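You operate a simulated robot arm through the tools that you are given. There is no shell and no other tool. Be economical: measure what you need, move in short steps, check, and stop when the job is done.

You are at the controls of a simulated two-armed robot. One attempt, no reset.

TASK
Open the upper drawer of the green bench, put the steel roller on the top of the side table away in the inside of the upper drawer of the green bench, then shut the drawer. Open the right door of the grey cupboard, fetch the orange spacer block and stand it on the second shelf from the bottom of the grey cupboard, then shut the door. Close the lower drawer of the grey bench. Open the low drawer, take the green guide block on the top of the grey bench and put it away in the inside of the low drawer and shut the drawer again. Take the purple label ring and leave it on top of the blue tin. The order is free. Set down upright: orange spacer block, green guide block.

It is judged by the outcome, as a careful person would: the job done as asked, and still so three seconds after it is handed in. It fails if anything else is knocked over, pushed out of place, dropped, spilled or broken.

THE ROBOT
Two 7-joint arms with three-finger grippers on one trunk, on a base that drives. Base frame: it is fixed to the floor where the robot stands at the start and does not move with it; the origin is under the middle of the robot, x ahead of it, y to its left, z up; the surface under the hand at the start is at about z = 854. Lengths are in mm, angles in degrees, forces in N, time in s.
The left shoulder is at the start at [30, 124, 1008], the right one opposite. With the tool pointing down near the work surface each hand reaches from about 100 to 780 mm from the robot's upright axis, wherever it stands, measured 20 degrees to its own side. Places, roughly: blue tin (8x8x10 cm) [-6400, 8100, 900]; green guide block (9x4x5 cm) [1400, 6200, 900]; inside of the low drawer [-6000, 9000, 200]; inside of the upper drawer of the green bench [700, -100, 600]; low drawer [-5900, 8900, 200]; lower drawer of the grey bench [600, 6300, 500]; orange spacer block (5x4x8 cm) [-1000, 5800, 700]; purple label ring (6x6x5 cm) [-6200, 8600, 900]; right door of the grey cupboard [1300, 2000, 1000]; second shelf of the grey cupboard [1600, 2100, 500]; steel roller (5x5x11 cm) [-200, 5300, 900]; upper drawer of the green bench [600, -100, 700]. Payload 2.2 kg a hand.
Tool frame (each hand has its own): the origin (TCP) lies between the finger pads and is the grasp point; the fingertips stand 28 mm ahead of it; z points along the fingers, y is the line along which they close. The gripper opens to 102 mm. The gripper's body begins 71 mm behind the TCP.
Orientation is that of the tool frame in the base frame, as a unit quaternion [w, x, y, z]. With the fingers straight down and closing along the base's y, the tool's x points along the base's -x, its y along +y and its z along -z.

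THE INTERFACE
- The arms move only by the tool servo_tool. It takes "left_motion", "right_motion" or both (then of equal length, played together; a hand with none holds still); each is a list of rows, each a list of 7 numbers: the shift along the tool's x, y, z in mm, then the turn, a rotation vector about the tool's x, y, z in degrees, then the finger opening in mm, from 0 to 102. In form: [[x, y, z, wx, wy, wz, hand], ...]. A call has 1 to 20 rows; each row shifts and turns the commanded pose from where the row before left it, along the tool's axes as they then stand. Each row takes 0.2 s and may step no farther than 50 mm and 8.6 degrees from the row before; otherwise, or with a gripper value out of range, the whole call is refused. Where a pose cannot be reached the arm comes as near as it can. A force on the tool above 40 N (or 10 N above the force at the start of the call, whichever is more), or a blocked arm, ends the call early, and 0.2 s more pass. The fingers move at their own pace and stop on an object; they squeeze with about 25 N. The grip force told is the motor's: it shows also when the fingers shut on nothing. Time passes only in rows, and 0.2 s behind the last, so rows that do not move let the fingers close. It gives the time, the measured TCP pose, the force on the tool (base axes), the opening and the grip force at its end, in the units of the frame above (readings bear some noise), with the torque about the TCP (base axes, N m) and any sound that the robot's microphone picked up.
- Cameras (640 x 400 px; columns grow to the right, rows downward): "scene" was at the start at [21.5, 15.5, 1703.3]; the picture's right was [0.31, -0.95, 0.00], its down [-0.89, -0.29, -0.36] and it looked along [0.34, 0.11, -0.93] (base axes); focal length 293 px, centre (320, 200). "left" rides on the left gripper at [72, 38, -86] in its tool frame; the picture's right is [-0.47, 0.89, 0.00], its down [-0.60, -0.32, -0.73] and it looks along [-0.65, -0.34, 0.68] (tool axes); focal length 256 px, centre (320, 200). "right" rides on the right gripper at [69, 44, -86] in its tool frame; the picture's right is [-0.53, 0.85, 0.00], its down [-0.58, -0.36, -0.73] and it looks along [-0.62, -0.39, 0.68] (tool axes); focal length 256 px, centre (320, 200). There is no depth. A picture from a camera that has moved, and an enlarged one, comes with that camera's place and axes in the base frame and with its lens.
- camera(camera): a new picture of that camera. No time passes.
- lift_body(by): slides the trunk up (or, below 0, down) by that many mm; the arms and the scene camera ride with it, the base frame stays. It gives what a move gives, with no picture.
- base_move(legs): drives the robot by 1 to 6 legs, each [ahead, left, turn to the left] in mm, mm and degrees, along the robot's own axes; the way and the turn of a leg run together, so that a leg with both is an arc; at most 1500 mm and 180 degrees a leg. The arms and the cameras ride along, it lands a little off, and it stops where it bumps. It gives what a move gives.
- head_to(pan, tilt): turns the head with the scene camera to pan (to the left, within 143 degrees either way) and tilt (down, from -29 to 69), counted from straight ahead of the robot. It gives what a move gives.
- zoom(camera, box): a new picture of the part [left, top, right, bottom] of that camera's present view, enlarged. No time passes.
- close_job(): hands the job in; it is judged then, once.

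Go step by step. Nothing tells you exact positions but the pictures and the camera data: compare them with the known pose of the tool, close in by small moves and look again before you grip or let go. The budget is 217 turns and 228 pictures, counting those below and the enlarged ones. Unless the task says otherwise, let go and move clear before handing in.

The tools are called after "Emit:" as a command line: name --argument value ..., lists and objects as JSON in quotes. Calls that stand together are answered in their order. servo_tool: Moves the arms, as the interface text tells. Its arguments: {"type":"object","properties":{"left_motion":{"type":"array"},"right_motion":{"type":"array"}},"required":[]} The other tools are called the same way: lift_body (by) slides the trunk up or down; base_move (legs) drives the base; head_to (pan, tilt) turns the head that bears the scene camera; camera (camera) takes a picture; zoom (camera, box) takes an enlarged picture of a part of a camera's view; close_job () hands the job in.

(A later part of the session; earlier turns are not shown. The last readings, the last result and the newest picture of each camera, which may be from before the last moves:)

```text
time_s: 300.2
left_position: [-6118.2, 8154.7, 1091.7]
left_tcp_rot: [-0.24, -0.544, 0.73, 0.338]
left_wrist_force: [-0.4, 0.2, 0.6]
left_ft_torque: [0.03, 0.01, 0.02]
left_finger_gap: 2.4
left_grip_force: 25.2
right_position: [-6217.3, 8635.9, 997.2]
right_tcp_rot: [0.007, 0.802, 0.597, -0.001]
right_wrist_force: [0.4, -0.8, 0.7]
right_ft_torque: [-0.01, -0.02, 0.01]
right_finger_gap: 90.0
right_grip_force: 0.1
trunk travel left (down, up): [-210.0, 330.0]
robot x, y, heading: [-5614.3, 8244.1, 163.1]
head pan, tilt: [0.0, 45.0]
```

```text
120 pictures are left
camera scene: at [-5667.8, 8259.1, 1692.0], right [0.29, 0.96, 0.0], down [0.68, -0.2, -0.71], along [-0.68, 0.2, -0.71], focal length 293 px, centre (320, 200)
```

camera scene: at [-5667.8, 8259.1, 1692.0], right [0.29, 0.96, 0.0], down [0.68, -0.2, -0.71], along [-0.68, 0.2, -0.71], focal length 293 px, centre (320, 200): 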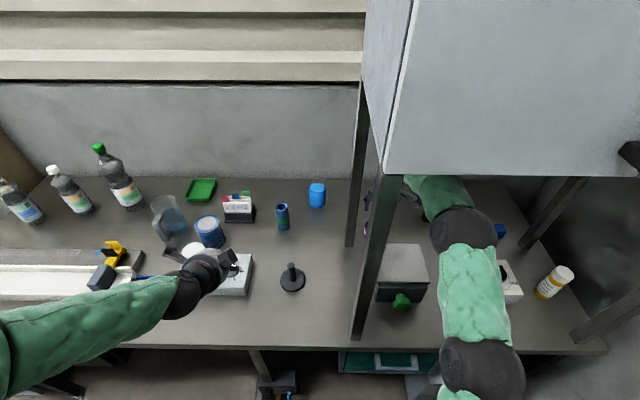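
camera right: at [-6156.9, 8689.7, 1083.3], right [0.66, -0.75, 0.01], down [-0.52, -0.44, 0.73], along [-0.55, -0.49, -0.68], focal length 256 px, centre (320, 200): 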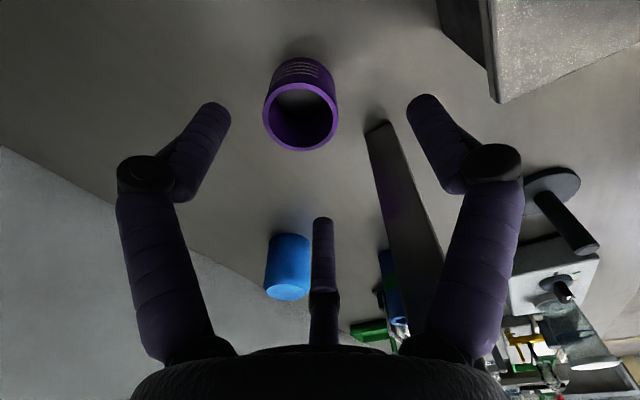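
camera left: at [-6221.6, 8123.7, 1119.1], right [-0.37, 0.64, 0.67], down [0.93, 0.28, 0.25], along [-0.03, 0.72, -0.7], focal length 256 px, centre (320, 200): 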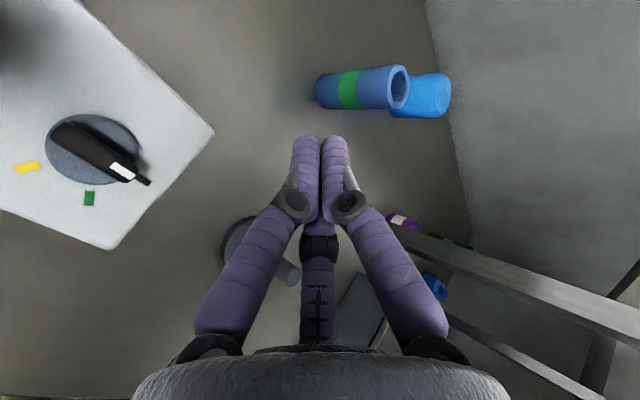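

Ring clearly below; align (−17, −26 mm) and descend.

Emit:
servo_tool --right_motion '[[-17, -26, 0, 0, 0, 0, 90], [0, 0, 30, 0, 0, 0, 90], [0, 0, 30, 0, 0, 0, 90]]'

Emit:
camera --camera "right"

```text
time_s: 301.0
left_position: [-6117.9, 8153.3, 1091.5]
left_tcp_rot: [-0.24, -0.544, 0.729, 0.338]
left_wrist_force: [-0.3, 0.0, 0.3]
left_ft_torque: [-0.01, -0.02, 0.01]
left_finger_gap: 2.4
left_grip_force: 24.8
right_position: [-6248.5, 8627.0, 934.6]
right_tcp_rot: [0.007, 0.802, 0.597, -0.001]
right_wrist_force: [0.8, 0.3, 0.2]
right_ft_torque: [-0.01, 0.01, 0.02]
right_finger_gap: 90.1
right_grip_force: 0.1
trunk travel left (down, up): [-210.0, 330.0]
robot x, y, heading: [-5617.3, 8243.0, 163.4]
head pan, tilt: [0.0, 45.0]
```

```text
119 pictures are left
camera right: at [-6187.7, 8680.4, 1021.6], right [0.66, -0.75, 0.01], down [-0.52, -0.44, 0.73], along [-0.55, -0.49, -0.68], focal length 256 px, centre (320, 200)
```

right: 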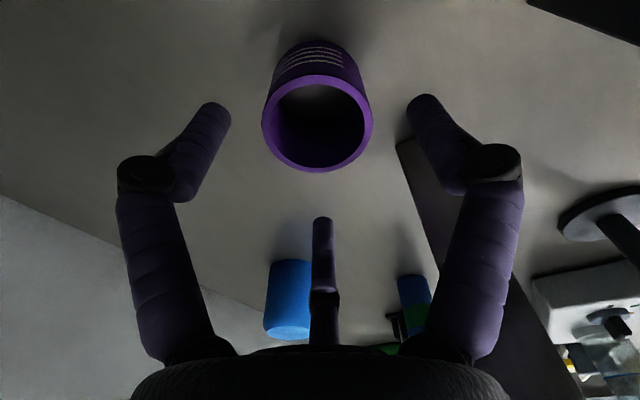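

Centred. Descend and close.

Emit:
servo_tool --right_motion '[[0, 0, 25, 0, 0, 0, 90], [0, 0, 22, 0, 0, 0, 90], [0, 0, 0, 0, 0, 0, 0], [0, 0, 0, 0, 0, 0, 0], [0, 0, 0, 0, 0, 0, 0], [0, 0, 0, 0, 0, 0, 0]]'

Emit:
camera --camera "right"

```text
time_s: 302.4
left_position: [-6117.2, 8153.7, 1091.1]
left_tcp_rot: [-0.241, -0.544, 0.729, 0.338]
left_wrist_force: [0.0, -0.3, -0.5]
left_ft_torque: [0.01, 0.02, 0.02]
left_finger_gap: 2.2
left_grip_force: 25.4
right_position: [-6247.3, 8627.7, 889.1]
right_tcp_rot: [0.006, 0.803, 0.596, -0.003]
right_wrist_force: [0.9, 0.8, -0.8]
right_ft_torque: [0.0, 0.01, 0.03]
right_finger_gap: 58.4
right_grip_force: 25.1
trunk travel left (down, up): [-210.0, 330.0]
robot x, y, heading: [-5615.8, 8244.7, 163.4]
head pan, tilt: [0.0, 45.0]
```

```text
118 pictures are left
camera right: at [-6185.6, 8680.5, 976.5], right [0.66, -0.75, 0.01], down [-0.52, -0.44, 0.73], along [-0.55, -0.49, -0.68], focal length 256 px, centre (320, 200)
```

right: 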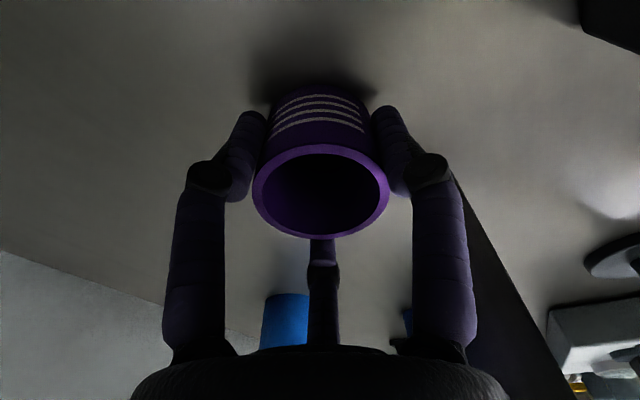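

Ring gripped. Lift, withdraw over the box and out of the tower.

Emit:
servo_tool --right_motion '[[0, 0, -30, 0, 0, 0, 0], [0, 0, -35, 0, 0, 0, 0], [0, 0, -35, 0, 0, 0, 0], [0, 0, -30, 0, 0, 0, 0], [10, 40, 0, 0, 0, 0, 0], [10, 40, 0, 0, 0, 0, 0], [6, 40, 0, 0, 0, 0, 0], [6, 40, 0, 0, 0, 0, 0], [0, 40, 0, 0, 0, 0, 0]]'

Emit:
base_move --legs '[[-120, 0, 0], [-180, 0, 0]]'

Emit:
camera --camera "scene"

```text
time_s: 304.4
left_position: [-6116.2, 8153.6, 1092.6]
left_tcp_rot: [-0.241, -0.544, 0.729, 0.338]
left_wrist_force: [-0.4, -0.7, -1.1]
left_ft_torque: [0.02, 0.04, -0.03]
left_finger_gap: 2.3
left_grip_force: 25.2
right_position: [-6043.7, 8599.5, 1019.7]
right_tcp_rot: [0.005, 0.802, 0.597, -0.003]
right_wrist_force: [1.0, -0.3, -0.5]
right_ft_torque: [0.04, 0.02, 0.0]
right_finger_gap: 58.1
right_grip_force: 25.2
trunk travel left (down, up): [-210.0, 330.0]
robot x, y, heading: [-5614.1, 8248.2, 163.3]
head pan, tilt: [0.0, 45.0]
```

```text
time_s: 306.8
left_position: [-5825.5, 8066.1, 1093.4]
left_tcp_rot: [-0.24, -0.544, 0.729, 0.339]
left_wrist_force: [0.5, 0.4, -0.1]
left_ft_torque: [0.02, 0.01, 0.01]
left_finger_gap: 2.2
left_grip_force: 25.2
right_position: [-5753.2, 8513.1, 1021.7]
right_tcp_rot: [0.006, 0.803, 0.596, -0.002]
right_wrist_force: [-0.3, 0.0, 0.3]
right_ft_torque: [0.06, 0.06, -0.04]
right_finger_gap: 58.0
right_grip_force: 25.1
trunk travel left (down, up): [-210.0, 330.0]
robot x, y, heading: [-5326.0, 8160.5, 163.1]
head pan, tilt: [0.0, 45.0]
```

```text
117 pictures are left
camera scene: at [-5374.3, 8170.4, 1692.2], right [0.29, 0.96, 0.0], down [0.68, -0.21, -0.71], along [-0.68, 0.21, -0.71], focal length 293 px, centre (320, 200)
```

scene: 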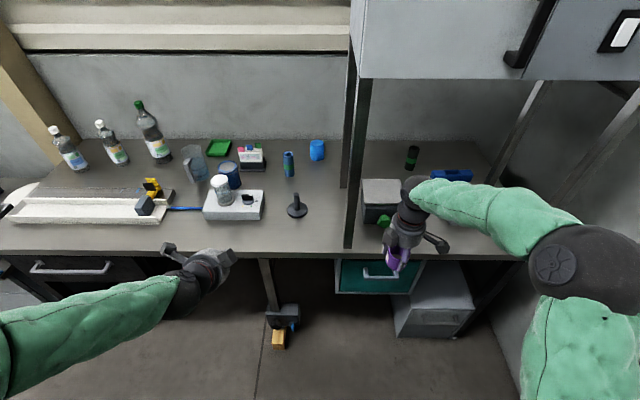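

Ring is out. Strafe left to the blue tin and approach.

Emit:
base_move --legs '[[0, 585, 0], [200, 0, 0]]'

Emit:
camera --camera "scene"

Emit:
camera --camera "right"

```text
time_s: 311.3
left_position: [-6189.2, 7572.1, 1090.9]
left_tcp_rot: [-0.239, -0.541, 0.731, 0.339]
left_wrist_force: [0.5, 0.3, 0.5]
left_ft_torque: [0.0, 0.0, 0.0]
left_finger_gap: 2.2
left_grip_force: 24.8
right_position: [-6115.9, 8019.4, 1020.3]
right_tcp_rot: [0.006, 0.804, 0.595, -0.001]
right_wrist_force: [-1.1, 0.0, -0.8]
right_ft_torque: [-0.01, -0.04, -0.01]
right_finger_gap: 58.5
right_grip_force: 25.4
trunk travel left (down, up): [-210.0, 330.0]
robot x, y, heading: [-5687.3, 7659.7, 163.0]
head pan, tilt: [0.0, 45.0]
```

```text
116 pictures are left
camera scene: at [-5739.6, 7675.2, 1692.1], right [0.3, 0.96, 0.0], down [0.68, -0.21, -0.71], along [-0.67, 0.21, -0.71], focal length 293 px, centre (320, 200)
```

scene: 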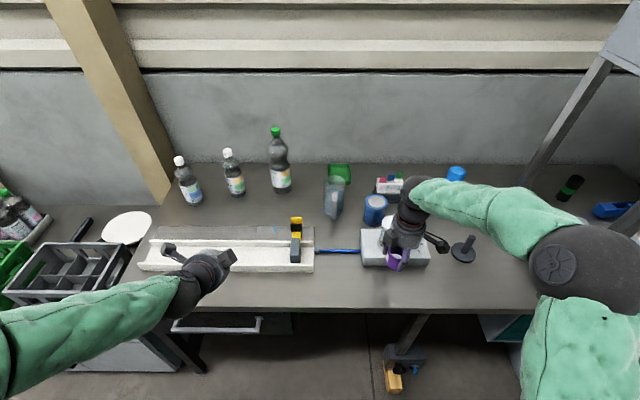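

```text
115 pictures are left
camera right: at [-6054.3, 8072.5, 1106.5], right [0.65, -0.76, 0.01], down [-0.52, -0.44, 0.73], along [-0.55, -0.48, -0.68], focal length 256 px, centre (320, 200)
```

right: 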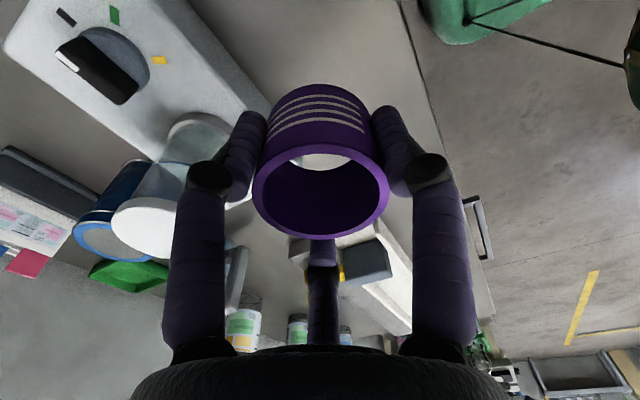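

Raise the ring above the jar cap (z≈990), then move forward over the tin.

Emit:
servo_tool --right_motion '[[0, 0, -30, 0, 0, 0, 0], [0, 0, -30, 0, 0, 0, 0]]'

Emit:
base_move --legs '[[80, 0, 0]]'

Emit:
servo_tool --right_motion '[[-4, -45, 0, 0, 0, 0, 0], [-4, -45, 0, 0, 0, 0, 0], [-4, -45, 0, 0, 0, 0, 0], [0, -45, 0, 0, 0, 0, 0]]'

Emit:
camera --camera "right"

Emit:
camera --camera "scene"

```text
time_s: 311.9
left_position: [-6188.4, 7572.2, 1092.6]
left_tcp_rot: [-0.239, -0.541, 0.731, 0.34]
left_wrist_force: [0.9, -0.3, 0.1]
left_ft_torque: [0.02, 0.06, 0.0]
left_finger_gap: 2.1
left_grip_force: 24.7
right_position: [-6113.5, 8020.8, 1078.9]
right_tcp_rot: [0.006, 0.804, 0.595, -0.001]
right_wrist_force: [0.7, -0.2, 0.2]
right_ft_torque: [-0.02, 0.0, 0.0]
right_finger_gap: 58.4
right_grip_force: 24.5
trunk travel left (down, up): [-210.0, 330.0]
robot x, y, heading: [-5685.9, 7663.0, 162.9]
head pan, tilt: [0.0, 45.0]
```

```text
time_s: 313.0
left_position: [-6265.3, 7597.7, 1090.6]
left_tcp_rot: [-0.239, -0.541, 0.731, 0.339]
left_wrist_force: [-0.2, -0.5, 0.3]
left_ft_torque: [0.03, 0.0, 0.02]
left_finger_gap: 2.1
left_grip_force: 24.7
right_position: [-6191.7, 8045.3, 1079.9]
right_tcp_rot: [0.007, 0.804, 0.594, -0.002]
right_wrist_force: [-0.6, 0.5, -1.3]
right_ft_torque: [0.0, -0.01, 0.02]
right_finger_gap: 58.5
right_grip_force: 25.3
trunk travel left (down, up): [-210.0, 330.0]
robot x, y, heading: [-5759.8, 7684.1, 162.6]
head pan, tilt: [0.0, 45.0]
```

```text
time_s: 314.0
left_position: [-6267.2, 7597.3, 1091.7]
left_tcp_rot: [-0.239, -0.541, 0.732, 0.338]
left_wrist_force: [-0.3, 0.0, -0.1]
left_ft_torque: [0.02, 0.01, 0.01]
left_finger_gap: 1.9
left_grip_force: 25.0
right_position: [-6369.6, 8087.8, 1075.6]
right_tcp_rot: [0.007, 0.804, 0.595, 0.0]
right_wrist_force: [-1.4, 0.9, 0.4]
right_ft_torque: [0.0, -0.02, -0.01]
right_finger_gap: 58.6
right_grip_force: 25.1
trunk travel left (down, up): [-210.0, 330.0]
robot x, y, heading: [-5765.2, 7687.2, 162.7]
head pan, tilt: [0.0, 45.0]
```

```text
114 pictures are left
camera right: at [-6307.6, 8140.8, 1161.8], right [0.65, -0.76, 0.01], down [-0.52, -0.43, 0.73], along [-0.55, -0.48, -0.68], focal length 256 px, centre (320, 200)
```

right: 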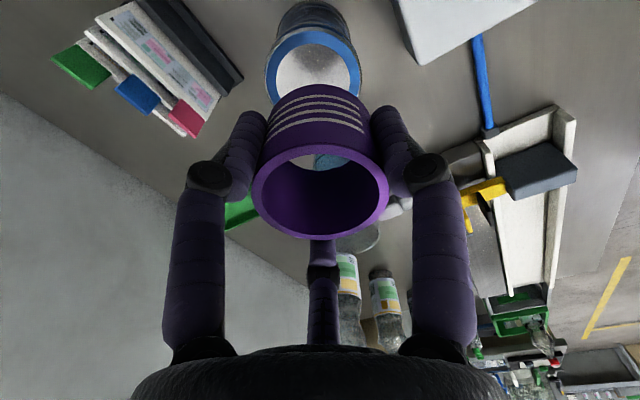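

```text
113 pictures are left
camera scene: at [-5816.3, 7698.8, 1692.0], right [0.3, 0.95, 0.0], down [0.68, -0.21, -0.71], along [-0.67, 0.21, -0.71], focal length 293 px, centre (320, 200)
```

scene: 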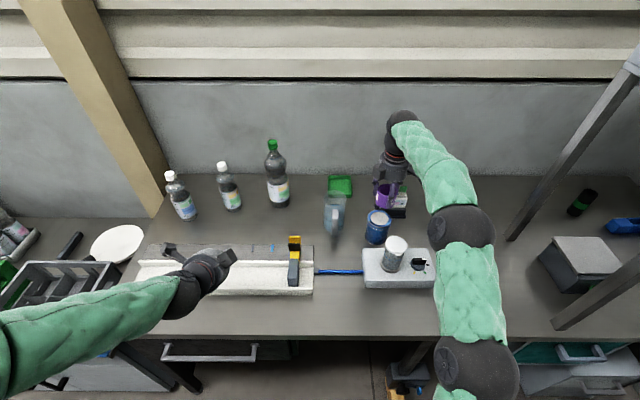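

Aligned over the lid. Lower gently to contact.

Emit:
servo_tool --right_motion '[[0, 0, 30, 0, 0, 0, 0], [0, 0, 30, 0, 0, 0, 0], [0, 0, 8, 0, 0, 0, 0], [0, 0, 4, 0, 0, 0, 0], [0, 0, 4, 0, 0, 0, 0]]'

Emit:
camera --camera "right"

Emit:
zoom --camera "scene" --box '[320, 150, 460, 250]'

```text
time_s: 315.2
left_position: [-6264.3, 7597.0, 1091.0]
left_tcp_rot: [-0.239, -0.54, 0.732, 0.339]
left_wrist_force: [0.2, 0.2, 0.5]
left_ft_torque: [0.0, 0.02, -0.02]
left_finger_gap: 2.0
left_grip_force: 24.8
right_position: [-6365.4, 8085.7, 1001.5]
right_tcp_rot: [0.006, 0.804, 0.594, -0.001]
right_wrist_force: [0.4, 0.4, 0.3]
right_ft_torque: [-0.01, 0.0, -0.02]
right_finger_gap: 58.4
right_grip_force: 25.3
trunk travel left (down, up): [-210.0, 330.0]
robot x, y, heading: [-5765.4, 7685.9, 162.7]
head pan, tilt: [0.0, 45.0]
```

```text
112 pictures are left
camera right: at [-6304.6, 8139.5, 1088.0], right [0.65, -0.76, 0.01], down [-0.52, -0.44, 0.73], along [-0.55, -0.48, -0.68], focal length 256 px, centre (320, 200)
```

right: 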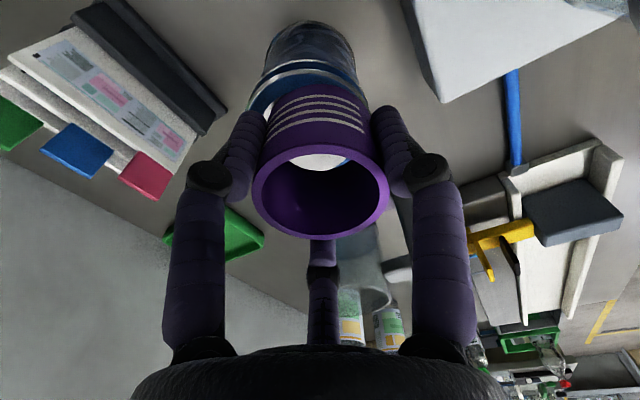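

```text
4.00 times, centred on (390, 200) of scene
camera zoom: at [-5814.4, 7698.4, 1692.1], right [0.3, 0.95, 0.0], down [0.68, -0.21, -0.71], along [-0.67, 0.21, -0.71], focal length 1171 px, centre (40, 200)
```

zoom: 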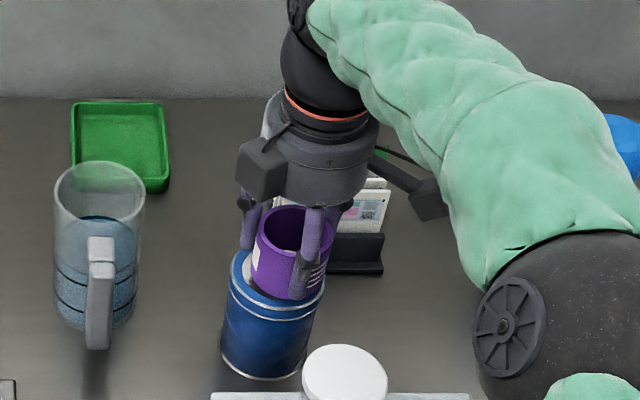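

Nudge ~6 mm left and forward for centering, then lower the last bit.

Emit:
servo_tool --right_motion '[[-6, -5, 0, 0, 0, 0, 0], [0, 0, 5, 0, 0, 0, 0], [0, 0, 4, 0, 0, 0, 0], [0, 0, 4, 0, 0, 0, 0], [0, 0, 4, 0, 0, 0, 0], [0, 0, 4, 0, 0, 0, 0], [0, 0, 4, 0, 0, 0, 0]]'

Emit:
zoom --camera "scene" --box '[320, 150, 460, 250]'

```text
time_s: 316.8
left_position: [-6263.9, 7596.3, 1091.8]
left_tcp_rot: [-0.239, -0.541, 0.731, 0.34]
left_wrist_force: [-0.3, -0.5, 0.6]
left_ft_torque: [0.0, 0.01, -0.02]
left_finger_gap: 2.2
left_grip_force: 25.4
right_position: [-6371.9, 8080.5, 979.9]
right_tcp_rot: [0.004, 0.805, 0.594, -0.002]
right_wrist_force: [-2.1, 0.1, 16.3]
right_ft_torque: [0.0, 0.06, 0.01]
right_finger_gap: 58.4
right_grip_force: 24.9
trunk travel left (down, up): [-210.0, 330.0]
robot x, y, heading: [-5760.7, 7682.6, 162.7]
head pan, tilt: [0.0, 45.0]
```

```text
4.00 times, centred on (390, 200) of scene
camera zoom: at [-5812.7, 7697.3, 1692.3], right [0.3, 0.95, 0.0], down [0.67, -0.21, -0.71], along [-0.68, 0.21, -0.71], focal length 1171 px, centre (40, 200)
```

zoom: 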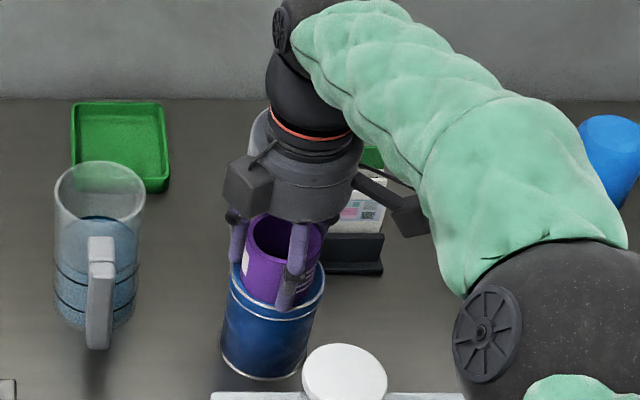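

Contact with ~16 N and it looks centred. Release slowly and rise straight up.

Emit:
servo_tool --right_motion '[[0, 0, -2, 0, 0, 0, 66], [0, 0, 0, 0, 0, 0, 80], [0, 0, 0, 0, 0, 0, 90], [0, 0, -20, 0, 0, 0, 90], [0, 0, -35, 0, 0, 0, 90], [0, 0, -35, 0, 0, 0, 90], [0, 0, -35, 0, 0, 0, 90]]'

Emit:
camera --camera "right"

Emit:
zoom --camera "scene" --box '[320, 150, 460, 250]'

```text
time_s: 318.4
left_position: [-6264.6, 7596.1, 1091.7]
left_tcp_rot: [-0.239, -0.541, 0.731, 0.34]
left_wrist_force: [-0.6, -0.1, -0.1]
left_ft_torque: [-0.04, 0.03, -0.04]
left_finger_gap: 2.2
left_grip_force: 25.4
right_position: [-6371.5, 8079.8, 1103.9]
right_tcp_rot: [0.006, 0.804, 0.594, -0.001]
right_wrist_force: [0.1, 0.1, -1.0]
right_ft_torque: [0.03, 0.03, -0.02]
right_finger_gap: 90.1
right_grip_force: 0.0
trunk travel left (down, up): [-210.0, 330.0]
robot x, y, heading: [-5763.1, 7686.3, 162.6]
head pan, tilt: [0.0, 45.0]
```

```text
109 pictures are left
camera right: at [-6310.6, 8133.7, 1190.6], right [0.65, -0.76, 0.01], down [-0.52, -0.44, 0.73], along [-0.55, -0.48, -0.68], focal length 256 px, centre (320, 200)
```

right: 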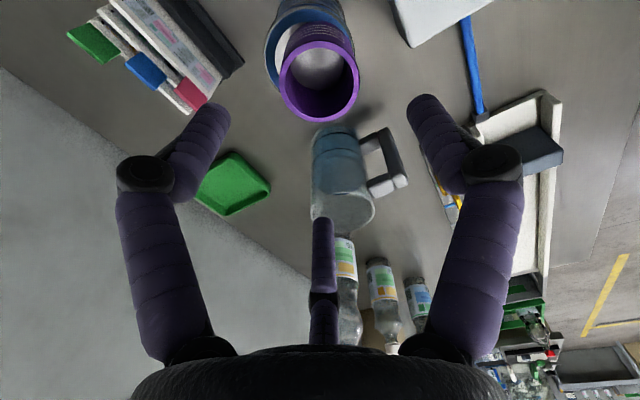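

```text
4.00 times, centred on (390, 200) of scene
camera zoom: at [-5813.7, 7697.9, 1692.1], right [0.3, 0.95, 0.0], down [0.68, -0.21, -0.71], along [-0.68, 0.21, -0.71], focal length 1171 px, centre (40, 200)
```

zoom: 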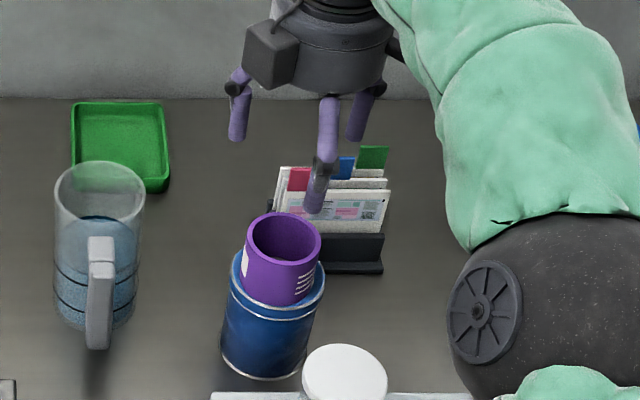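

Ring stands on the tin. Retract and leave the aisle.

Emit:
servo_tool --right_motion '[[0, 45, 0, 0, 0, 0, 90], [0, 45, 0, 0, 0, 0, 90], [0, 45, 0, 0, 0, 0, 90], [0, 45, 0, 0, 0, 0, 90], [0, 30, 0, 0, 0, 0, 90]]'

Emit:
base_move --legs '[[-330, 0, 0], [0, 1300, 0], [0, 1050, 0]]'

Emit:
head_to --pan 40 --tilt 25

Emit:
camera --camera "scene"

```text
time_s: 319.6
left_position: [-6265.1, 7595.7, 1092.2]
left_tcp_rot: [-0.239, -0.541, 0.731, 0.34]
left_wrist_force: [-0.2, 0.1, 0.9]
left_ft_torque: [0.02, 0.0, 0.0]
left_finger_gap: 2.1
left_grip_force: 25.1
right_position: [-6171.1, 8020.7, 1106.3]
right_tcp_rot: [0.006, 0.804, 0.594, -0.002]
right_wrist_force: [0.3, -0.6, 0.0]
right_ft_torque: [0.0, 0.02, -0.03]
right_finger_gap: 90.1
right_grip_force: 0.0
trunk travel left (down, up): [-210.0, 330.0]
robot x, y, heading: [-5765.2, 7688.2, 162.8]
head pan, tilt: [0.0, 45.0]
```

```text
time_s: 332.9
left_position: [-6631.7, 5239.0, 1091.4]
left_tcp_rot: [-0.241, -0.545, 0.728, 0.338]
left_wrist_force: [1.1, -0.6, -0.1]
left_ft_torque: [0.01, 0.01, 0.04]
left_finger_gap: 2.3
left_grip_force: 25.0
right_position: [-6545.4, 5664.9, 1105.3]
right_tcp_rot: [0.007, 0.802, 0.598, -0.001]
right_wrist_force: [0.1, 0.0, -1.2]
right_ft_torque: [-0.02, 0.04, 0.0]
right_finger_gap: 90.2
right_grip_force: 0.0
trunk travel left (down, up): [-210.0, 330.0]
robot x, y, heading: [-6134.3, 5334.2, 163.3]
head pan, tilt: [0.0, 45.0]
```

```text
time_s: 333.9
left_position: [-6631.5, 5239.7, 1091.7]
left_tcp_rot: [-0.241, -0.546, 0.729, 0.337]
left_wrist_force: [0.4, 0.1, -0.4]
left_ft_torque: [0.01, -0.05, 0.0]
left_finger_gap: 2.3
left_grip_force: 24.9
right_position: [-6544.5, 5665.4, 1104.7]
right_tcp_rot: [0.006, 0.801, 0.599, -0.002]
right_wrist_force: [-0.5, 0.4, 0.4]
right_ft_torque: [-0.01, 0.01, -0.01]
right_finger_gap: 89.9
right_grip_force: 0.0
trunk travel left (down, up): [-210.0, 330.0]
robot x, y, heading: [-6128.6, 5336.6, 163.1]
head pan, tilt: [40.0, 25.0]
```

```text
107 pictures are left
camera scene: at [-6189.7, 5286.6, 1722.7], right [-0.4, 0.92, 0.0], down [0.39, 0.17, -0.91], along [-0.83, -0.36, -0.42], focal length 293 px, centre (320, 200)
```

scene: 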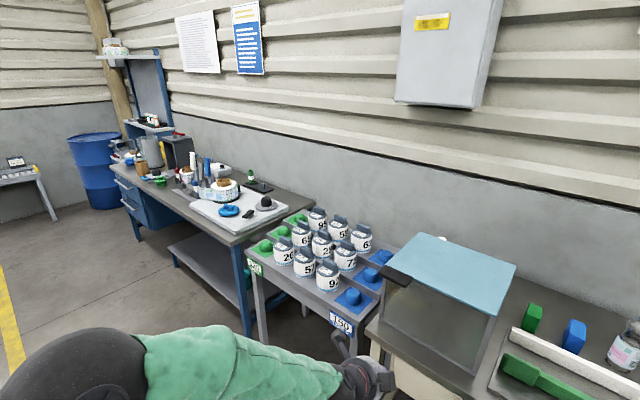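

Drive back out around the yellow machine.

Emit:
base_move --legs '[[-700, 300, 0], [0, 0, -169.4], [1300, 0, 0], [0, 0, 58], [1400, 0, 0]]'

Emit:
head_to --pan 0 --tilt 25

Emit:
camera --camera "scene"

```text
time_s: 360.0
left_position: [-3343.8, 6346.8, 1092.4]
left_tcp_rot: [0.14, 0.288, 0.863, 0.39]
left_wrist_force: [0.2, 0.3, 1.1]
left_ft_torque: [0.02, -0.02, 0.0]
left_finger_gap: 2.2
left_grip_force: 25.4
right_position: [-2977.5, 6115.2, 1104.1]
right_tcp_rot: [0.003, 0.948, -0.317, -0.007]
right_wrist_force: [0.2, 0.1, 0.1]
right_ft_torque: [0.0, 0.02, -0.01]
right_finger_gap: 90.2
right_grip_force: 0.1
trunk travel left (down, up): [-210.0, 330.0]
robot x, y, heading: [-3434.8, 5844.7, 52.9]
head pan, tilt: [40.0, 25.0]
```

```text
time_s: 361.1
left_position: [-3344.1, 6346.8, 1092.2]
left_tcp_rot: [0.141, 0.287, 0.863, 0.391]
left_wrist_force: [-0.5, -0.6, 1.2]
left_ft_torque: [0.0, 0.0, 0.0]
left_finger_gap: 2.1
left_grip_force: 25.0
right_position: [-2978.0, 6114.6, 1105.2]
right_tcp_rot: [0.003, 0.949, -0.316, -0.007]
right_wrist_force: [-0.3, 0.5, -0.2]
right_ft_torque: [-0.01, -0.03, 0.0]
right_finger_gap: 89.9
right_grip_force: 0.0
trunk travel left (down, up): [-210.0, 330.0]
robot x, y, heading: [-3430.3, 5847.7, 53.0]
head pan, tilt: [0.0, 25.0]
```

```text
106 pictures are left
camera scene: at [-3396.2, 5892.2, 1722.7], right [0.8, -0.6, 0.0], down [-0.25, -0.34, -0.91], along [0.55, 0.72, -0.42], focal length 293 px, centre (320, 200)
```

scene: 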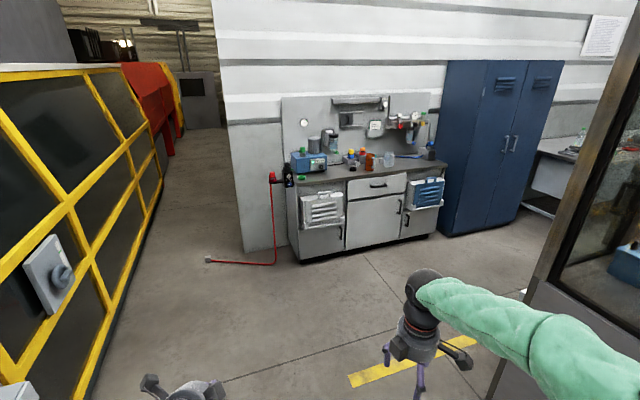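

Emit:
base_move --legs '[[0, 0, -10], [1490, 0, 0], [0, 0, -60], [1000, 80, 0]]'

Emit:
head_to --pan -60 --tilt 30

Emit:
camera --camera "scene"

```text
time_s: 376.8
left_position: [-842.6, 6749.3, 1092.7]
left_tcp_rot: [0.341, 0.734, 0.537, 0.238]
left_wrist_force: [-0.5, -0.3, 0.2]
left_ft_torque: [0.0, 0.03, 0.01]
left_finger_gap: 2.2
left_grip_force: 24.9
right_position: [-939.0, 6325.4, 1105.8]
right_tcp_rot: [0.002, -0.591, 0.807, 0.006]
right_wrist_force: [0.3, -0.1, -0.8]
right_ft_torque: [0.01, 0.0, -0.02]
right_finger_gap: 90.1
right_grip_force: 0.1
trunk travel left (down, up): [-210.0, 330.0]
robot x, y, heading: [-1342.5, 6666.5, -17.8]
head pan, tilt: [0.0, 25.0]
```

```text
time_s: 378.1
left_position: [-842.5, 6750.3, 1091.6]
left_tcp_rot: [0.341, 0.734, 0.537, 0.238]
left_wrist_force: [0.5, -0.6, 0.7]
left_ft_torque: [-0.03, -0.02, -0.02]
left_finger_gap: 2.2
left_grip_force: 24.9
right_position: [-939.3, 6325.1, 1105.1]
right_tcp_rot: [0.002, -0.59, 0.807, 0.007]
right_wrist_force: [-0.1, 0.1, 0.3]
right_ft_torque: [0.0, 0.02, -0.03]
right_finger_gap: 90.1
right_grip_force: 0.1
trunk travel left (down, up): [-210.0, 330.0]
robot x, y, heading: [-1345.0, 6662.3, -17.9]
head pan, tilt: [-60.0, 30.0]
```

```text
105 pictures are left
camera scene: at [-1356.4, 6584.6, 1714.8], right [-0.98, -0.21, 0.0], down [-0.11, 0.49, -0.87], along [0.18, -0.85, -0.5], focal length 293 px, centre (320, 200)
```

scene: 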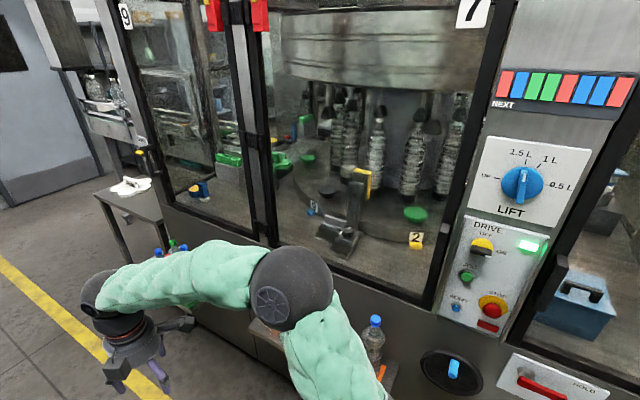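

Move away from the machine a bit, then turn to face it.

Emit:
base_move --legs '[[150, 230, 0], [0, 0, -89.3]]'

Emit:
head_to --pan 0 --tilt 40

Emit:
camera --camera "scene"

```text
time_s: 383.8
left_position: [-1031.5, 6339.0, 1091.5]
left_tcp_rot: [0.409, 0.901, -0.126, -0.067]
left_wrist_force: [-0.5, -0.3, -0.1]
left_ft_torque: [0.0, 0.03, -0.02]
left_finger_gap: 2.1
left_grip_force: 25.1
right_position: [-1456.9, 6423.8, 1105.2]
right_tcp_rot: [0.006, 0.139, 0.99, 0.004]
right_wrist_force: [0.1, 0.1, -0.7]
right_ft_torque: [-0.01, -0.01, 0.03]
right_finger_gap: 90.1
right_grip_force: 0.1
trunk travel left (down, up): [-210.0, 330.0]
robot x, y, heading: [-1128.1, 6839.3, -106.2]
head pan, tilt: [-60.0, 30.0]
```

```text
time_s: 385.1
left_position: [-1031.0, 6338.3, 1091.8]
left_tcp_rot: [0.409, 0.901, -0.125, -0.067]
left_wrist_force: [0.7, -0.4, 0.3]
left_ft_torque: [0.01, 0.01, 0.03]
left_finger_gap: 2.0
left_grip_force: 25.3
right_position: [-1456.6, 6423.8, 1104.5]
right_tcp_rot: [0.006, 0.14, 0.99, 0.003]
right_wrist_force: [0.4, -0.5, 0.2]
right_ft_torque: [-0.02, -0.01, 0.0]
right_finger_gap: 89.6
right_grip_force: 0.0
trunk travel left (down, up): [-210.0, 330.0]
robot x, y, heading: [-1130.7, 6836.8, -106.3]
head pan, tilt: [0.0, 40.0]
```

```text
104 pictures are left
camera scene: at [-1145.9, 6783.5, 1699.4], right [-0.96, 0.28, 0.0], down [0.18, 0.62, -0.77], along [-0.21, -0.74, -0.64], focal length 293 px, centre (320, 200)
```

scene: 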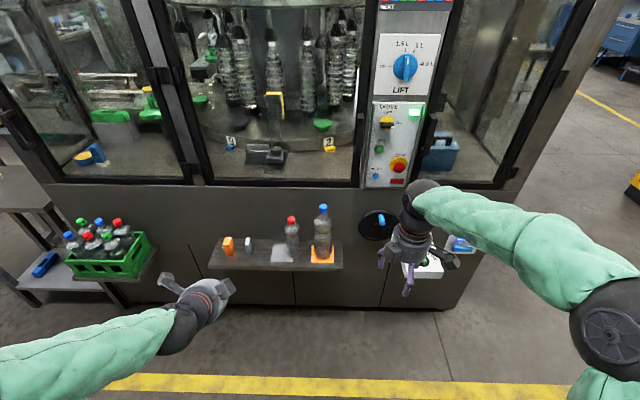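

Emit:
zoom --camera "scene" --box '[190, 190, 350, 290]'

```text
4.00 times, centred on (270, 240) of scene
camera zoom: at [-1145.9, 6783.5, 1699.4], right [-0.96, 0.28, 0.0], down [0.18, 0.62, -0.77], along [-0.21, -0.74, -0.64], focal length 1171 px, centre (520, 40)
```

zoom: 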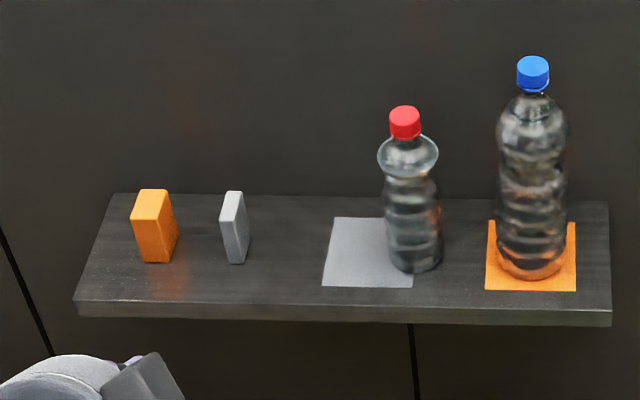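

The orange block stands at ≈(-990, 5835, z 660–740) on the machine's shelf. I'll take it with the left hand (fingers near-horizontal, closing sideways), since it must go into a cupboard shelf. Reorient the left hand.

Emit:
servo_tool --left_motion '[[0, 0, 0, 0, 0, -8.2, 90], [0, 0, 0, 0, 0, -8.2, 90], [0, 0, 0, 0, 0, -8.2, 90], [0, 0, 0, 0, 0, -8.2, 90], [0, 0, 0, 0, 0, -8.2, 90], [0, 0, 0, 0, 0, -8.2, 90], [0, 0, 0, 0, 0, -8.2, 90], [0, 0, 0, 0, 0, -8.2, 90], [0, 0, 0, 0, 0, -8.2, 90], [0, 0, 0, 0, 0, -8.2, 90], [0, 0, 0, 0, 0, -8, 90], [0, 0, 0, 0, -7, 0, 90], [0, 0, 0, 0, -7, 0, 90], [0, 0, 0, 0, -7, 0, 90]]'

Emit:
camera --camera "scene"

```text
time_s: 388.1
left_position: [-1032.0, 6338.2, 1092.0]
left_tcp_rot: [0.339, 0.652, 0.495, -0.465]
left_wrist_force: [0.0, -0.1, -0.2]
left_ft_torque: [-0.01, 0.02, -0.01]
left_finger_gap: 90.0
left_grip_force: 0.1
right_position: [-1456.9, 6423.1, 1105.4]
right_tcp_rot: [0.006, 0.14, 0.99, 0.005]
right_wrist_force: [0.5, -1.0, 0.0]
right_ft_torque: [0.02, -0.01, 0.02]
right_finger_gap: 89.7
right_grip_force: 0.1
trunk travel left (down, up): [-210.0, 330.0]
robot x, y, heading: [-1128.1, 6840.1, -106.1]
head pan, tilt: [0.0, 40.0]
```

```text
102 pictures are left
camera scene: at [-1145.7, 6783.5, 1699.4], right [-0.96, 0.28, 0.0], down [0.18, 0.62, -0.77], along [-0.21, -0.74, -0.64], focal length 293 px, centre (320, 200)
```

scene: 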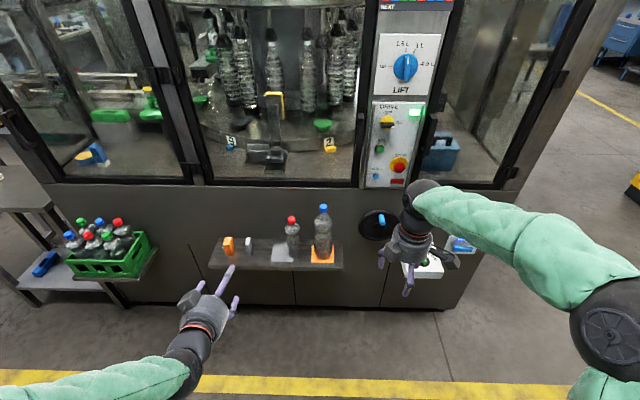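

Lower/extend the left hand and pull the right hand back while strafing into line with the block.

Emit:
servo_tool --left_motion '[[37.1, 0, 24, 0, 0, 0, 75], [37.1, 0, 24, 0, 0, 0, 75], [37.1, 0, 24, 0, 0, 0, 75], [37.1, 0, 24, 0, 0, 0, 75], [37.1, 0, 24, 0, 0, 0, 75], [37.1, 0, 24, 0, 0, 0, 75], [37.1, 0, 24, 0, 0, 0, 75], [37.1, 0, 24, 0, 0, 0, 75], [30, 0, 20, 0, 0, 0, 75]]' --right_motion '[[0, 12, 0, 0, 0, 0, 90], [0, 12, 0, 0, 0, 0, 90], [0, 12, 0, 0, 0, 0, 90], [0, 12, 0, 0, 0, 0, 90], [0, 12, 0, 0, 0, 0, 90], [0, 12, 0, 0, 0, 0, 90], [0, 12, 0, 0, 0, 0, 90], [0, 12, 0, 0, 0, 0, 90], [0, 12, 0, 0, 0, 0, 90]]'

Emit:
base_move --legs '[[0, 180, 0], [200, 0, 0]]'

Emit:
camera --camera "scene"

Emit:
camera --camera "left"

```text
time_s: 390.1
left_position: [-1061.1, 6255.4, 711.2]
left_tcp_rot: [0.339, 0.653, 0.495, -0.463]
left_wrist_force: [1.4, 0.0, -0.2]
left_ft_torque: [-0.02, 0.01, -0.05]
left_finger_gap: 74.9
left_grip_force: 0.1
right_position: [-1426.7, 6527.8, 1105.8]
right_tcp_rot: [0.005, 0.139, 0.99, 0.004]
right_wrist_force: [0.6, -0.2, -0.4]
right_ft_torque: [-0.01, -0.01, 0.0]
right_finger_gap: 90.2
right_grip_force: 0.1
trunk travel left (down, up): [-210.0, 330.0]
robot x, y, heading: [-1130.4, 6841.3, -106.0]
head pan, tilt: [0.0, 40.0]
```

```text
time_s: 392.8
left_position: [-940.8, 6016.0, 710.8]
left_tcp_rot: [0.339, 0.652, 0.496, -0.462]
left_wrist_force: [0.2, -1.0, -0.5]
left_ft_torque: [-0.01, 0.01, 0.0]
left_finger_gap: 75.1
left_grip_force: 0.0
right_position: [-1308.1, 6286.0, 1106.1]
right_tcp_rot: [0.005, 0.138, 0.99, 0.005]
right_wrist_force: [0.2, -0.6, -0.2]
right_ft_torque: [0.05, 0.01, 0.03]
right_finger_gap: 89.8
right_grip_force: 0.1
trunk travel left (down, up): [-210.0, 330.0]
robot x, y, heading: [-1008.4, 6599.0, -105.8]
head pan, tilt: [0.0, 40.0]
```

```text
101 pictures are left
camera scene: at [-1028.0, 6543.3, 1699.3], right [-0.96, 0.28, 0.0], down [0.18, 0.62, -0.77], along [-0.21, -0.74, -0.64], focal length 293 px, centre (320, 200)
```

scene: 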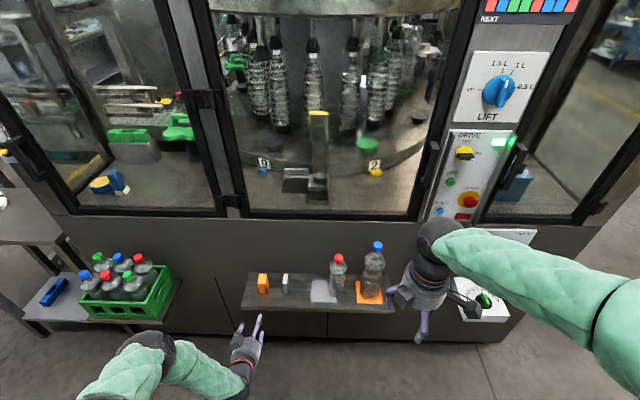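

```text
100 pictures are left
camera left: at [-876.4, 6107.3, 672.1], right [0.81, -0.4, 0.42], down [-0.16, 0.55, 0.82], along [-0.56, -0.74, 0.38], focal length 256 px, centre (320, 200)
```

left: 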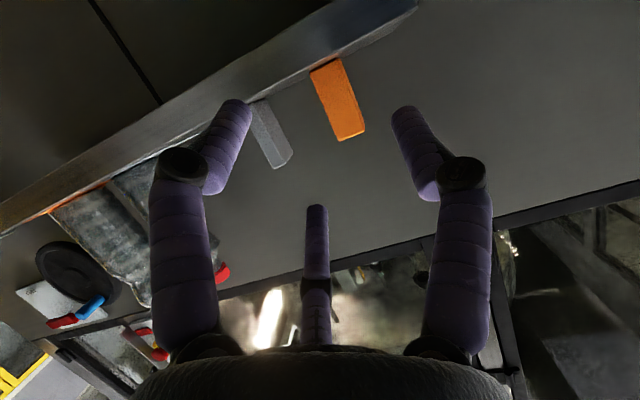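

Aligned laterally. Drive forward 120, then advance the fingers around the block.

Emit:
base_move --legs '[[115, 0, 0]]'

Emit:
camera --camera "left"

Emit:
zoom --camera "scene" --box '[200, 240, 360, 340]'

```text
time_s: 394.0
left_position: [-973.6, 5908.7, 710.8]
left_tcp_rot: [0.337, 0.653, 0.494, -0.464]
left_wrist_force: [0.6, 0.0, 0.9]
left_ft_torque: [0.03, 0.0, -0.04]
left_finger_gap: 75.0
left_grip_force: 0.0
right_position: [-1339.9, 6179.0, 1105.4]
right_tcp_rot: [0.006, 0.139, 0.99, 0.005]
right_wrist_force: [-0.3, -0.6, 0.6]
right_ft_torque: [0.01, -0.03, -0.01]
right_finger_gap: 90.2
right_grip_force: 0.1
trunk travel left (down, up): [-210.0, 330.0]
robot x, y, heading: [-1043.5, 6494.3, -106.3]
head pan, tilt: [0.0, 40.0]
```

```text
99 pictures are left
camera left: at [-908.7, 5999.4, 671.9], right [0.81, -0.4, 0.42], down [-0.16, 0.55, 0.82], along [-0.56, -0.73, 0.38], focal length 256 px, centre (320, 200)
```

left: 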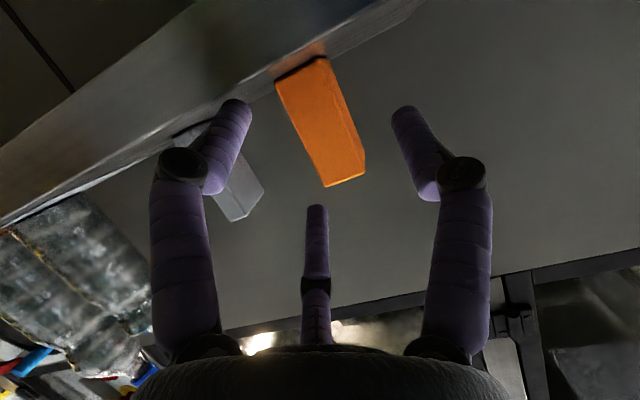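

```text
4.00 times, centred on (280, 290) of scene
camera zoom: at [-1059.3, 6435.3, 1699.3], right [-0.96, 0.28, 0.0], down [0.18, 0.62, -0.77], along [-0.21, -0.73, -0.64], focal length 1171 px, centre (480, -160)
```

zoom: 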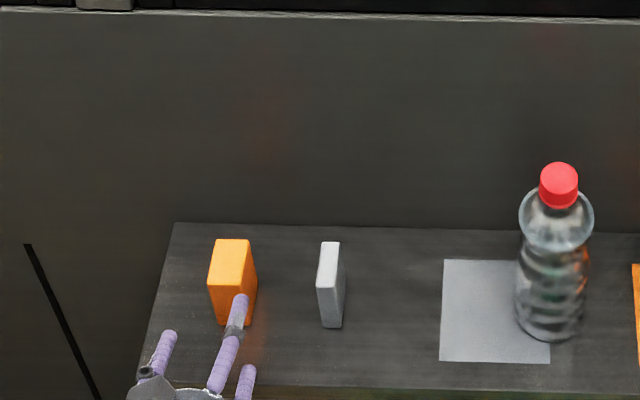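

Advance 61 mm and close on the block.

Emit:
servo_tool --left_motion '[[-10, -1, 29, 0, 0, 0, 75], [-10, -1, 29, 0, 0, 0, 75], [0, 0, 0, 0, 0, 0, 0], [0, 0, 0, 0, 0, 0, 0], [0, 0, 0, 0, 0, 0, 0], [0, 0, 0, 0, 0, 0, 0]]'

Emit:
camera --camera "left"

Emit:
zoom --camera "scene" --box '[200, 240, 360, 340]'

```text
time_s: 395.4
left_position: [-992.6, 5851.5, 712.3]
left_tcp_rot: [0.338, 0.653, 0.495, -0.463]
left_wrist_force: [0.1, -1.0, -0.5]
left_ft_torque: [-0.04, -0.02, 0.04]
left_finger_gap: 44.6
left_grip_force: 24.9
right_position: [-1339.5, 6181.4, 1105.5]
right_tcp_rot: [0.005, 0.14, 0.99, 0.003]
right_wrist_force: [0.2, -0.6, 0.8]
right_ft_torque: [-0.01, 0.03, -0.03]
right_finger_gap: 89.7
right_grip_force: 0.0
trunk travel left (down, up): [-210.0, 330.0]
robot x, y, heading: [-1040.7, 6492.9, -106.1]
head pan, tilt: [0.0, 40.0]
```

```text
97 pictures are left
camera left: at [-928.3, 5942.4, 672.2], right [0.81, -0.4, 0.42], down [-0.16, 0.55, 0.82], along [-0.56, -0.73, 0.38], focal length 256 px, centre (320, 200)
```

left: 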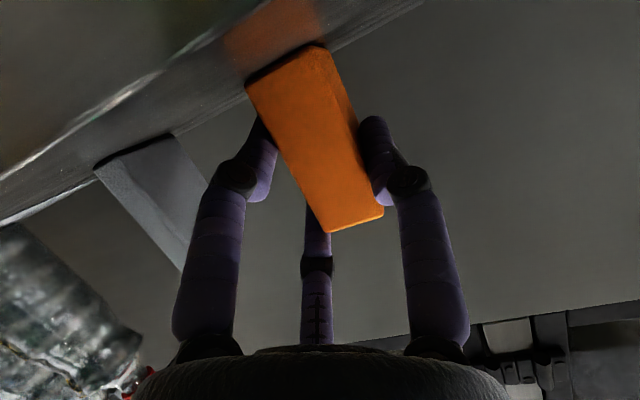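

```text
4.00 times, centred on (280, 290) of scene
camera zoom: at [-1058.6, 6437.5, 1699.4], right [-0.96, 0.28, 0.0], down [0.18, 0.62, -0.77], along [-0.21, -0.74, -0.64], focal length 1171 px, centre (480, -160)
```

zoom: 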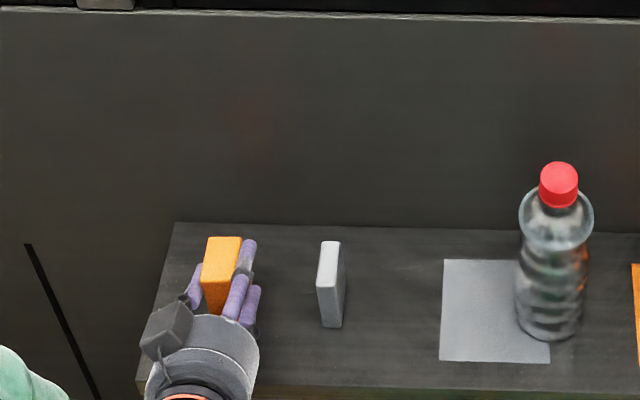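

Orange block gripped. Lift it well up and back the base away.

Emit:
servo_tool --left_motion '[[-24, 0, -8.5, 0, 0, 0, 0], [-24, 0, -8.5, 0, 0, 0, 0]]'

Emit:
base_move --legs '[[-250, 0, 0]]'

Emit:
servo_tool --left_motion '[[-39, 0, -20, 0, 0, 0, 0], [-39, 0, -20, 0, 0, 0, 0], [-39, 0, -20, 0, 0, 0, 0], [-39, 0, -20, 0, 0, 0, 0], [-39, 0, -20, 0, 0, 0, 0], [-39, 0, -20, 0, 0, 0, 0], [-39, 0, -20, 0, 0, 0, 0], [-39, 0, -20, 0, 0, 0, 0], [-39, 0, -20, 0, 0, 0, 0]]'

Emit:
head_to --pan 35 --tilt 35

Emit:
camera --camera "scene"

```text
time_s: 396.0
left_position: [-992.7, 5852.1, 762.7]
left_tcp_rot: [0.338, 0.652, 0.495, -0.463]
left_wrist_force: [-0.5, -0.1, -1.6]
left_ft_torque: [-0.02, 0.01, -0.01]
left_finger_gap: 44.5
left_grip_force: 25.2
right_position: [-1340.5, 6181.2, 1105.8]
right_tcp_rot: [0.005, 0.14, 0.99, 0.004]
right_wrist_force: [0.2, -0.8, 0.1]
right_ft_torque: [0.01, -0.01, 0.0]
right_finger_gap: 90.0
right_grip_force: 0.1
trunk travel left (down, up): [-210.0, 330.0]
robot x, y, heading: [-1042.5, 6495.1, -106.3]
head pan, tilt: [0.0, 40.0]
```

```text
time_s: 397.8
left_position: [-921.6, 6090.3, 762.9]
left_tcp_rot: [0.339, 0.652, 0.495, -0.464]
left_wrist_force: [-0.3, 0.3, -0.9]
left_ft_torque: [0.07, -0.01, 0.03]
left_finger_gap: 44.4
left_grip_force: 24.9
right_position: [-1270.1, 6420.0, 1106.1]
right_tcp_rot: [0.005, 0.139, 0.99, 0.003]
right_wrist_force: [-0.6, -0.7, 1.2]
right_ft_torque: [-0.04, 0.01, -0.01]
right_finger_gap: 90.0
right_grip_force: 0.0
trunk travel left (down, up): [-210.0, 330.0]
robot x, y, heading: [-970.9, 6732.3, -106.1]
head pan, tilt: [0.0, 40.0]
```

```text
time_s: 399.8
left_position: [-904.6, 6133.2, 1156.0]
left_tcp_rot: [0.339, 0.652, 0.495, -0.464]
left_wrist_force: [0.2, 0.9, -0.6]
left_ft_torque: [-0.02, -0.03, -0.01]
left_finger_gap: 44.3
left_grip_force: 24.8
right_position: [-1269.3, 6419.5, 1106.2]
right_tcp_rot: [0.005, 0.138, 0.99, 0.003]
right_wrist_force: [-0.2, 0.1, 0.1]
right_ft_torque: [0.02, 0.04, 0.01]
right_finger_gap: 90.1
right_grip_force: 0.0
trunk travel left (down, up): [-210.0, 330.0]
robot x, y, heading: [-974.2, 6733.5, -106.1]
head pan, tilt: [0.0, 40.0]
```

```text
time_s: 400.8
left_position: [-904.7, 6132.7, 1155.0]
left_tcp_rot: [0.339, 0.652, 0.496, -0.463]
left_wrist_force: [-0.7, 0.0, -1.3]
left_ft_torque: [0.03, -0.01, 0.0]
left_finger_gap: 44.3
left_grip_force: 25.0
right_position: [-1269.5, 6418.9, 1106.2]
right_tcp_rot: [0.005, 0.139, 0.99, 0.005]
right_wrist_force: [0.5, -0.1, 0.4]
right_ft_torque: [-0.01, 0.03, 0.01]
right_finger_gap: 90.1
right_grip_force: 0.0
trunk travel left (down, up): [-210.0, 330.0]
robot x, y, heading: [-970.1, 6733.4, -106.3]
head pan, tilt: [35.0, 35.0]
```

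```text
95 pictures are left
camera scene: at [-937.6, 6674.6, 1706.9], right [-0.95, -0.32, 0.0], down [-0.19, 0.54, -0.82], along [0.27, -0.77, -0.57], focal length 293 px, centre (320, 200)
```

scene: 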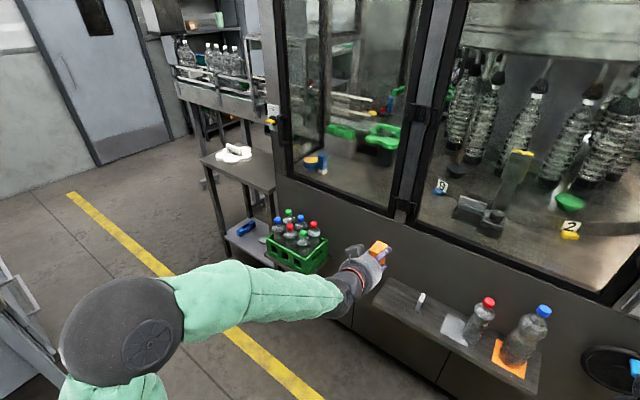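

Roller is hidden behind the machine corner on the side table. Go around to face the side table from the aisle.

Emit:
base_move --legs '[[200, 0, 0], [0, 1360, 0]]'

Emit:
head_to --pan -10 --tilt 45

Emit:
camera --camera "scene"

```text
time_s: 408.7
left_position: [347.9, 5580.1, 1154.9]
left_tcp_rot: [0.342, 0.648, 0.501, -0.46]
left_wrist_force: [-0.3, 1.0, -1.1]
left_ft_torque: [0.05, 0.03, -0.05]
left_finger_gap: 44.2
left_grip_force: 24.4
right_position: [-22.9, 5861.0, 1106.2]
right_tcp_rot: [0.004, 0.13, 0.991, 0.003]
right_wrist_force: [0.8, 0.5, 1.4]
right_ft_torque: [0.03, -0.02, -0.01]
right_finger_gap: 90.1
right_grip_force: 0.1
trunk travel left (down, up): [-210.0, 330.0]
robot x, y, heading: [268.2, 6179.3, -105.2]
head pan, tilt: [35.0, 35.0]
```

```text
time_s: 409.9
left_position: [347.6, 5581.9, 1155.6]
left_tcp_rot: [0.342, 0.648, 0.5, -0.461]
left_wrist_force: [0.1, 0.3, -1.4]
left_ft_torque: [0.03, 0.01, 0.0]
left_finger_gap: 44.6
left_grip_force: 25.4
right_position: [-22.6, 5861.6, 1105.9]
right_tcp_rot: [0.005, 0.13, 0.991, 0.004]
right_wrist_force: [-0.9, 0.6, 0.5]
right_ft_torque: [0.02, -0.01, 0.0]
right_finger_gap: 89.9
right_grip_force: 0.0
trunk travel left (down, up): [-210.0, 330.0]
robot x, y, heading: [268.7, 6180.5, -105.1]
head pan, tilt: [-10.0, 45.0]
```

```text
94 pictures are left
camera scene: at [240.9, 6131.4, 1692.1], right [-0.91, 0.42, 0.0], down [0.3, 0.64, -0.71], along [-0.3, -0.64, -0.71], focal length 293 px, centre (320, 200)
```

scene: 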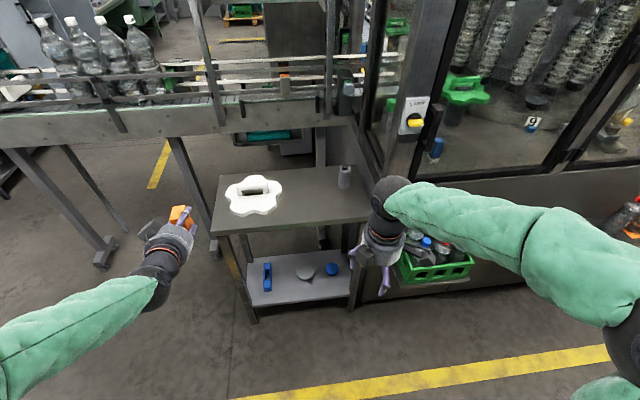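

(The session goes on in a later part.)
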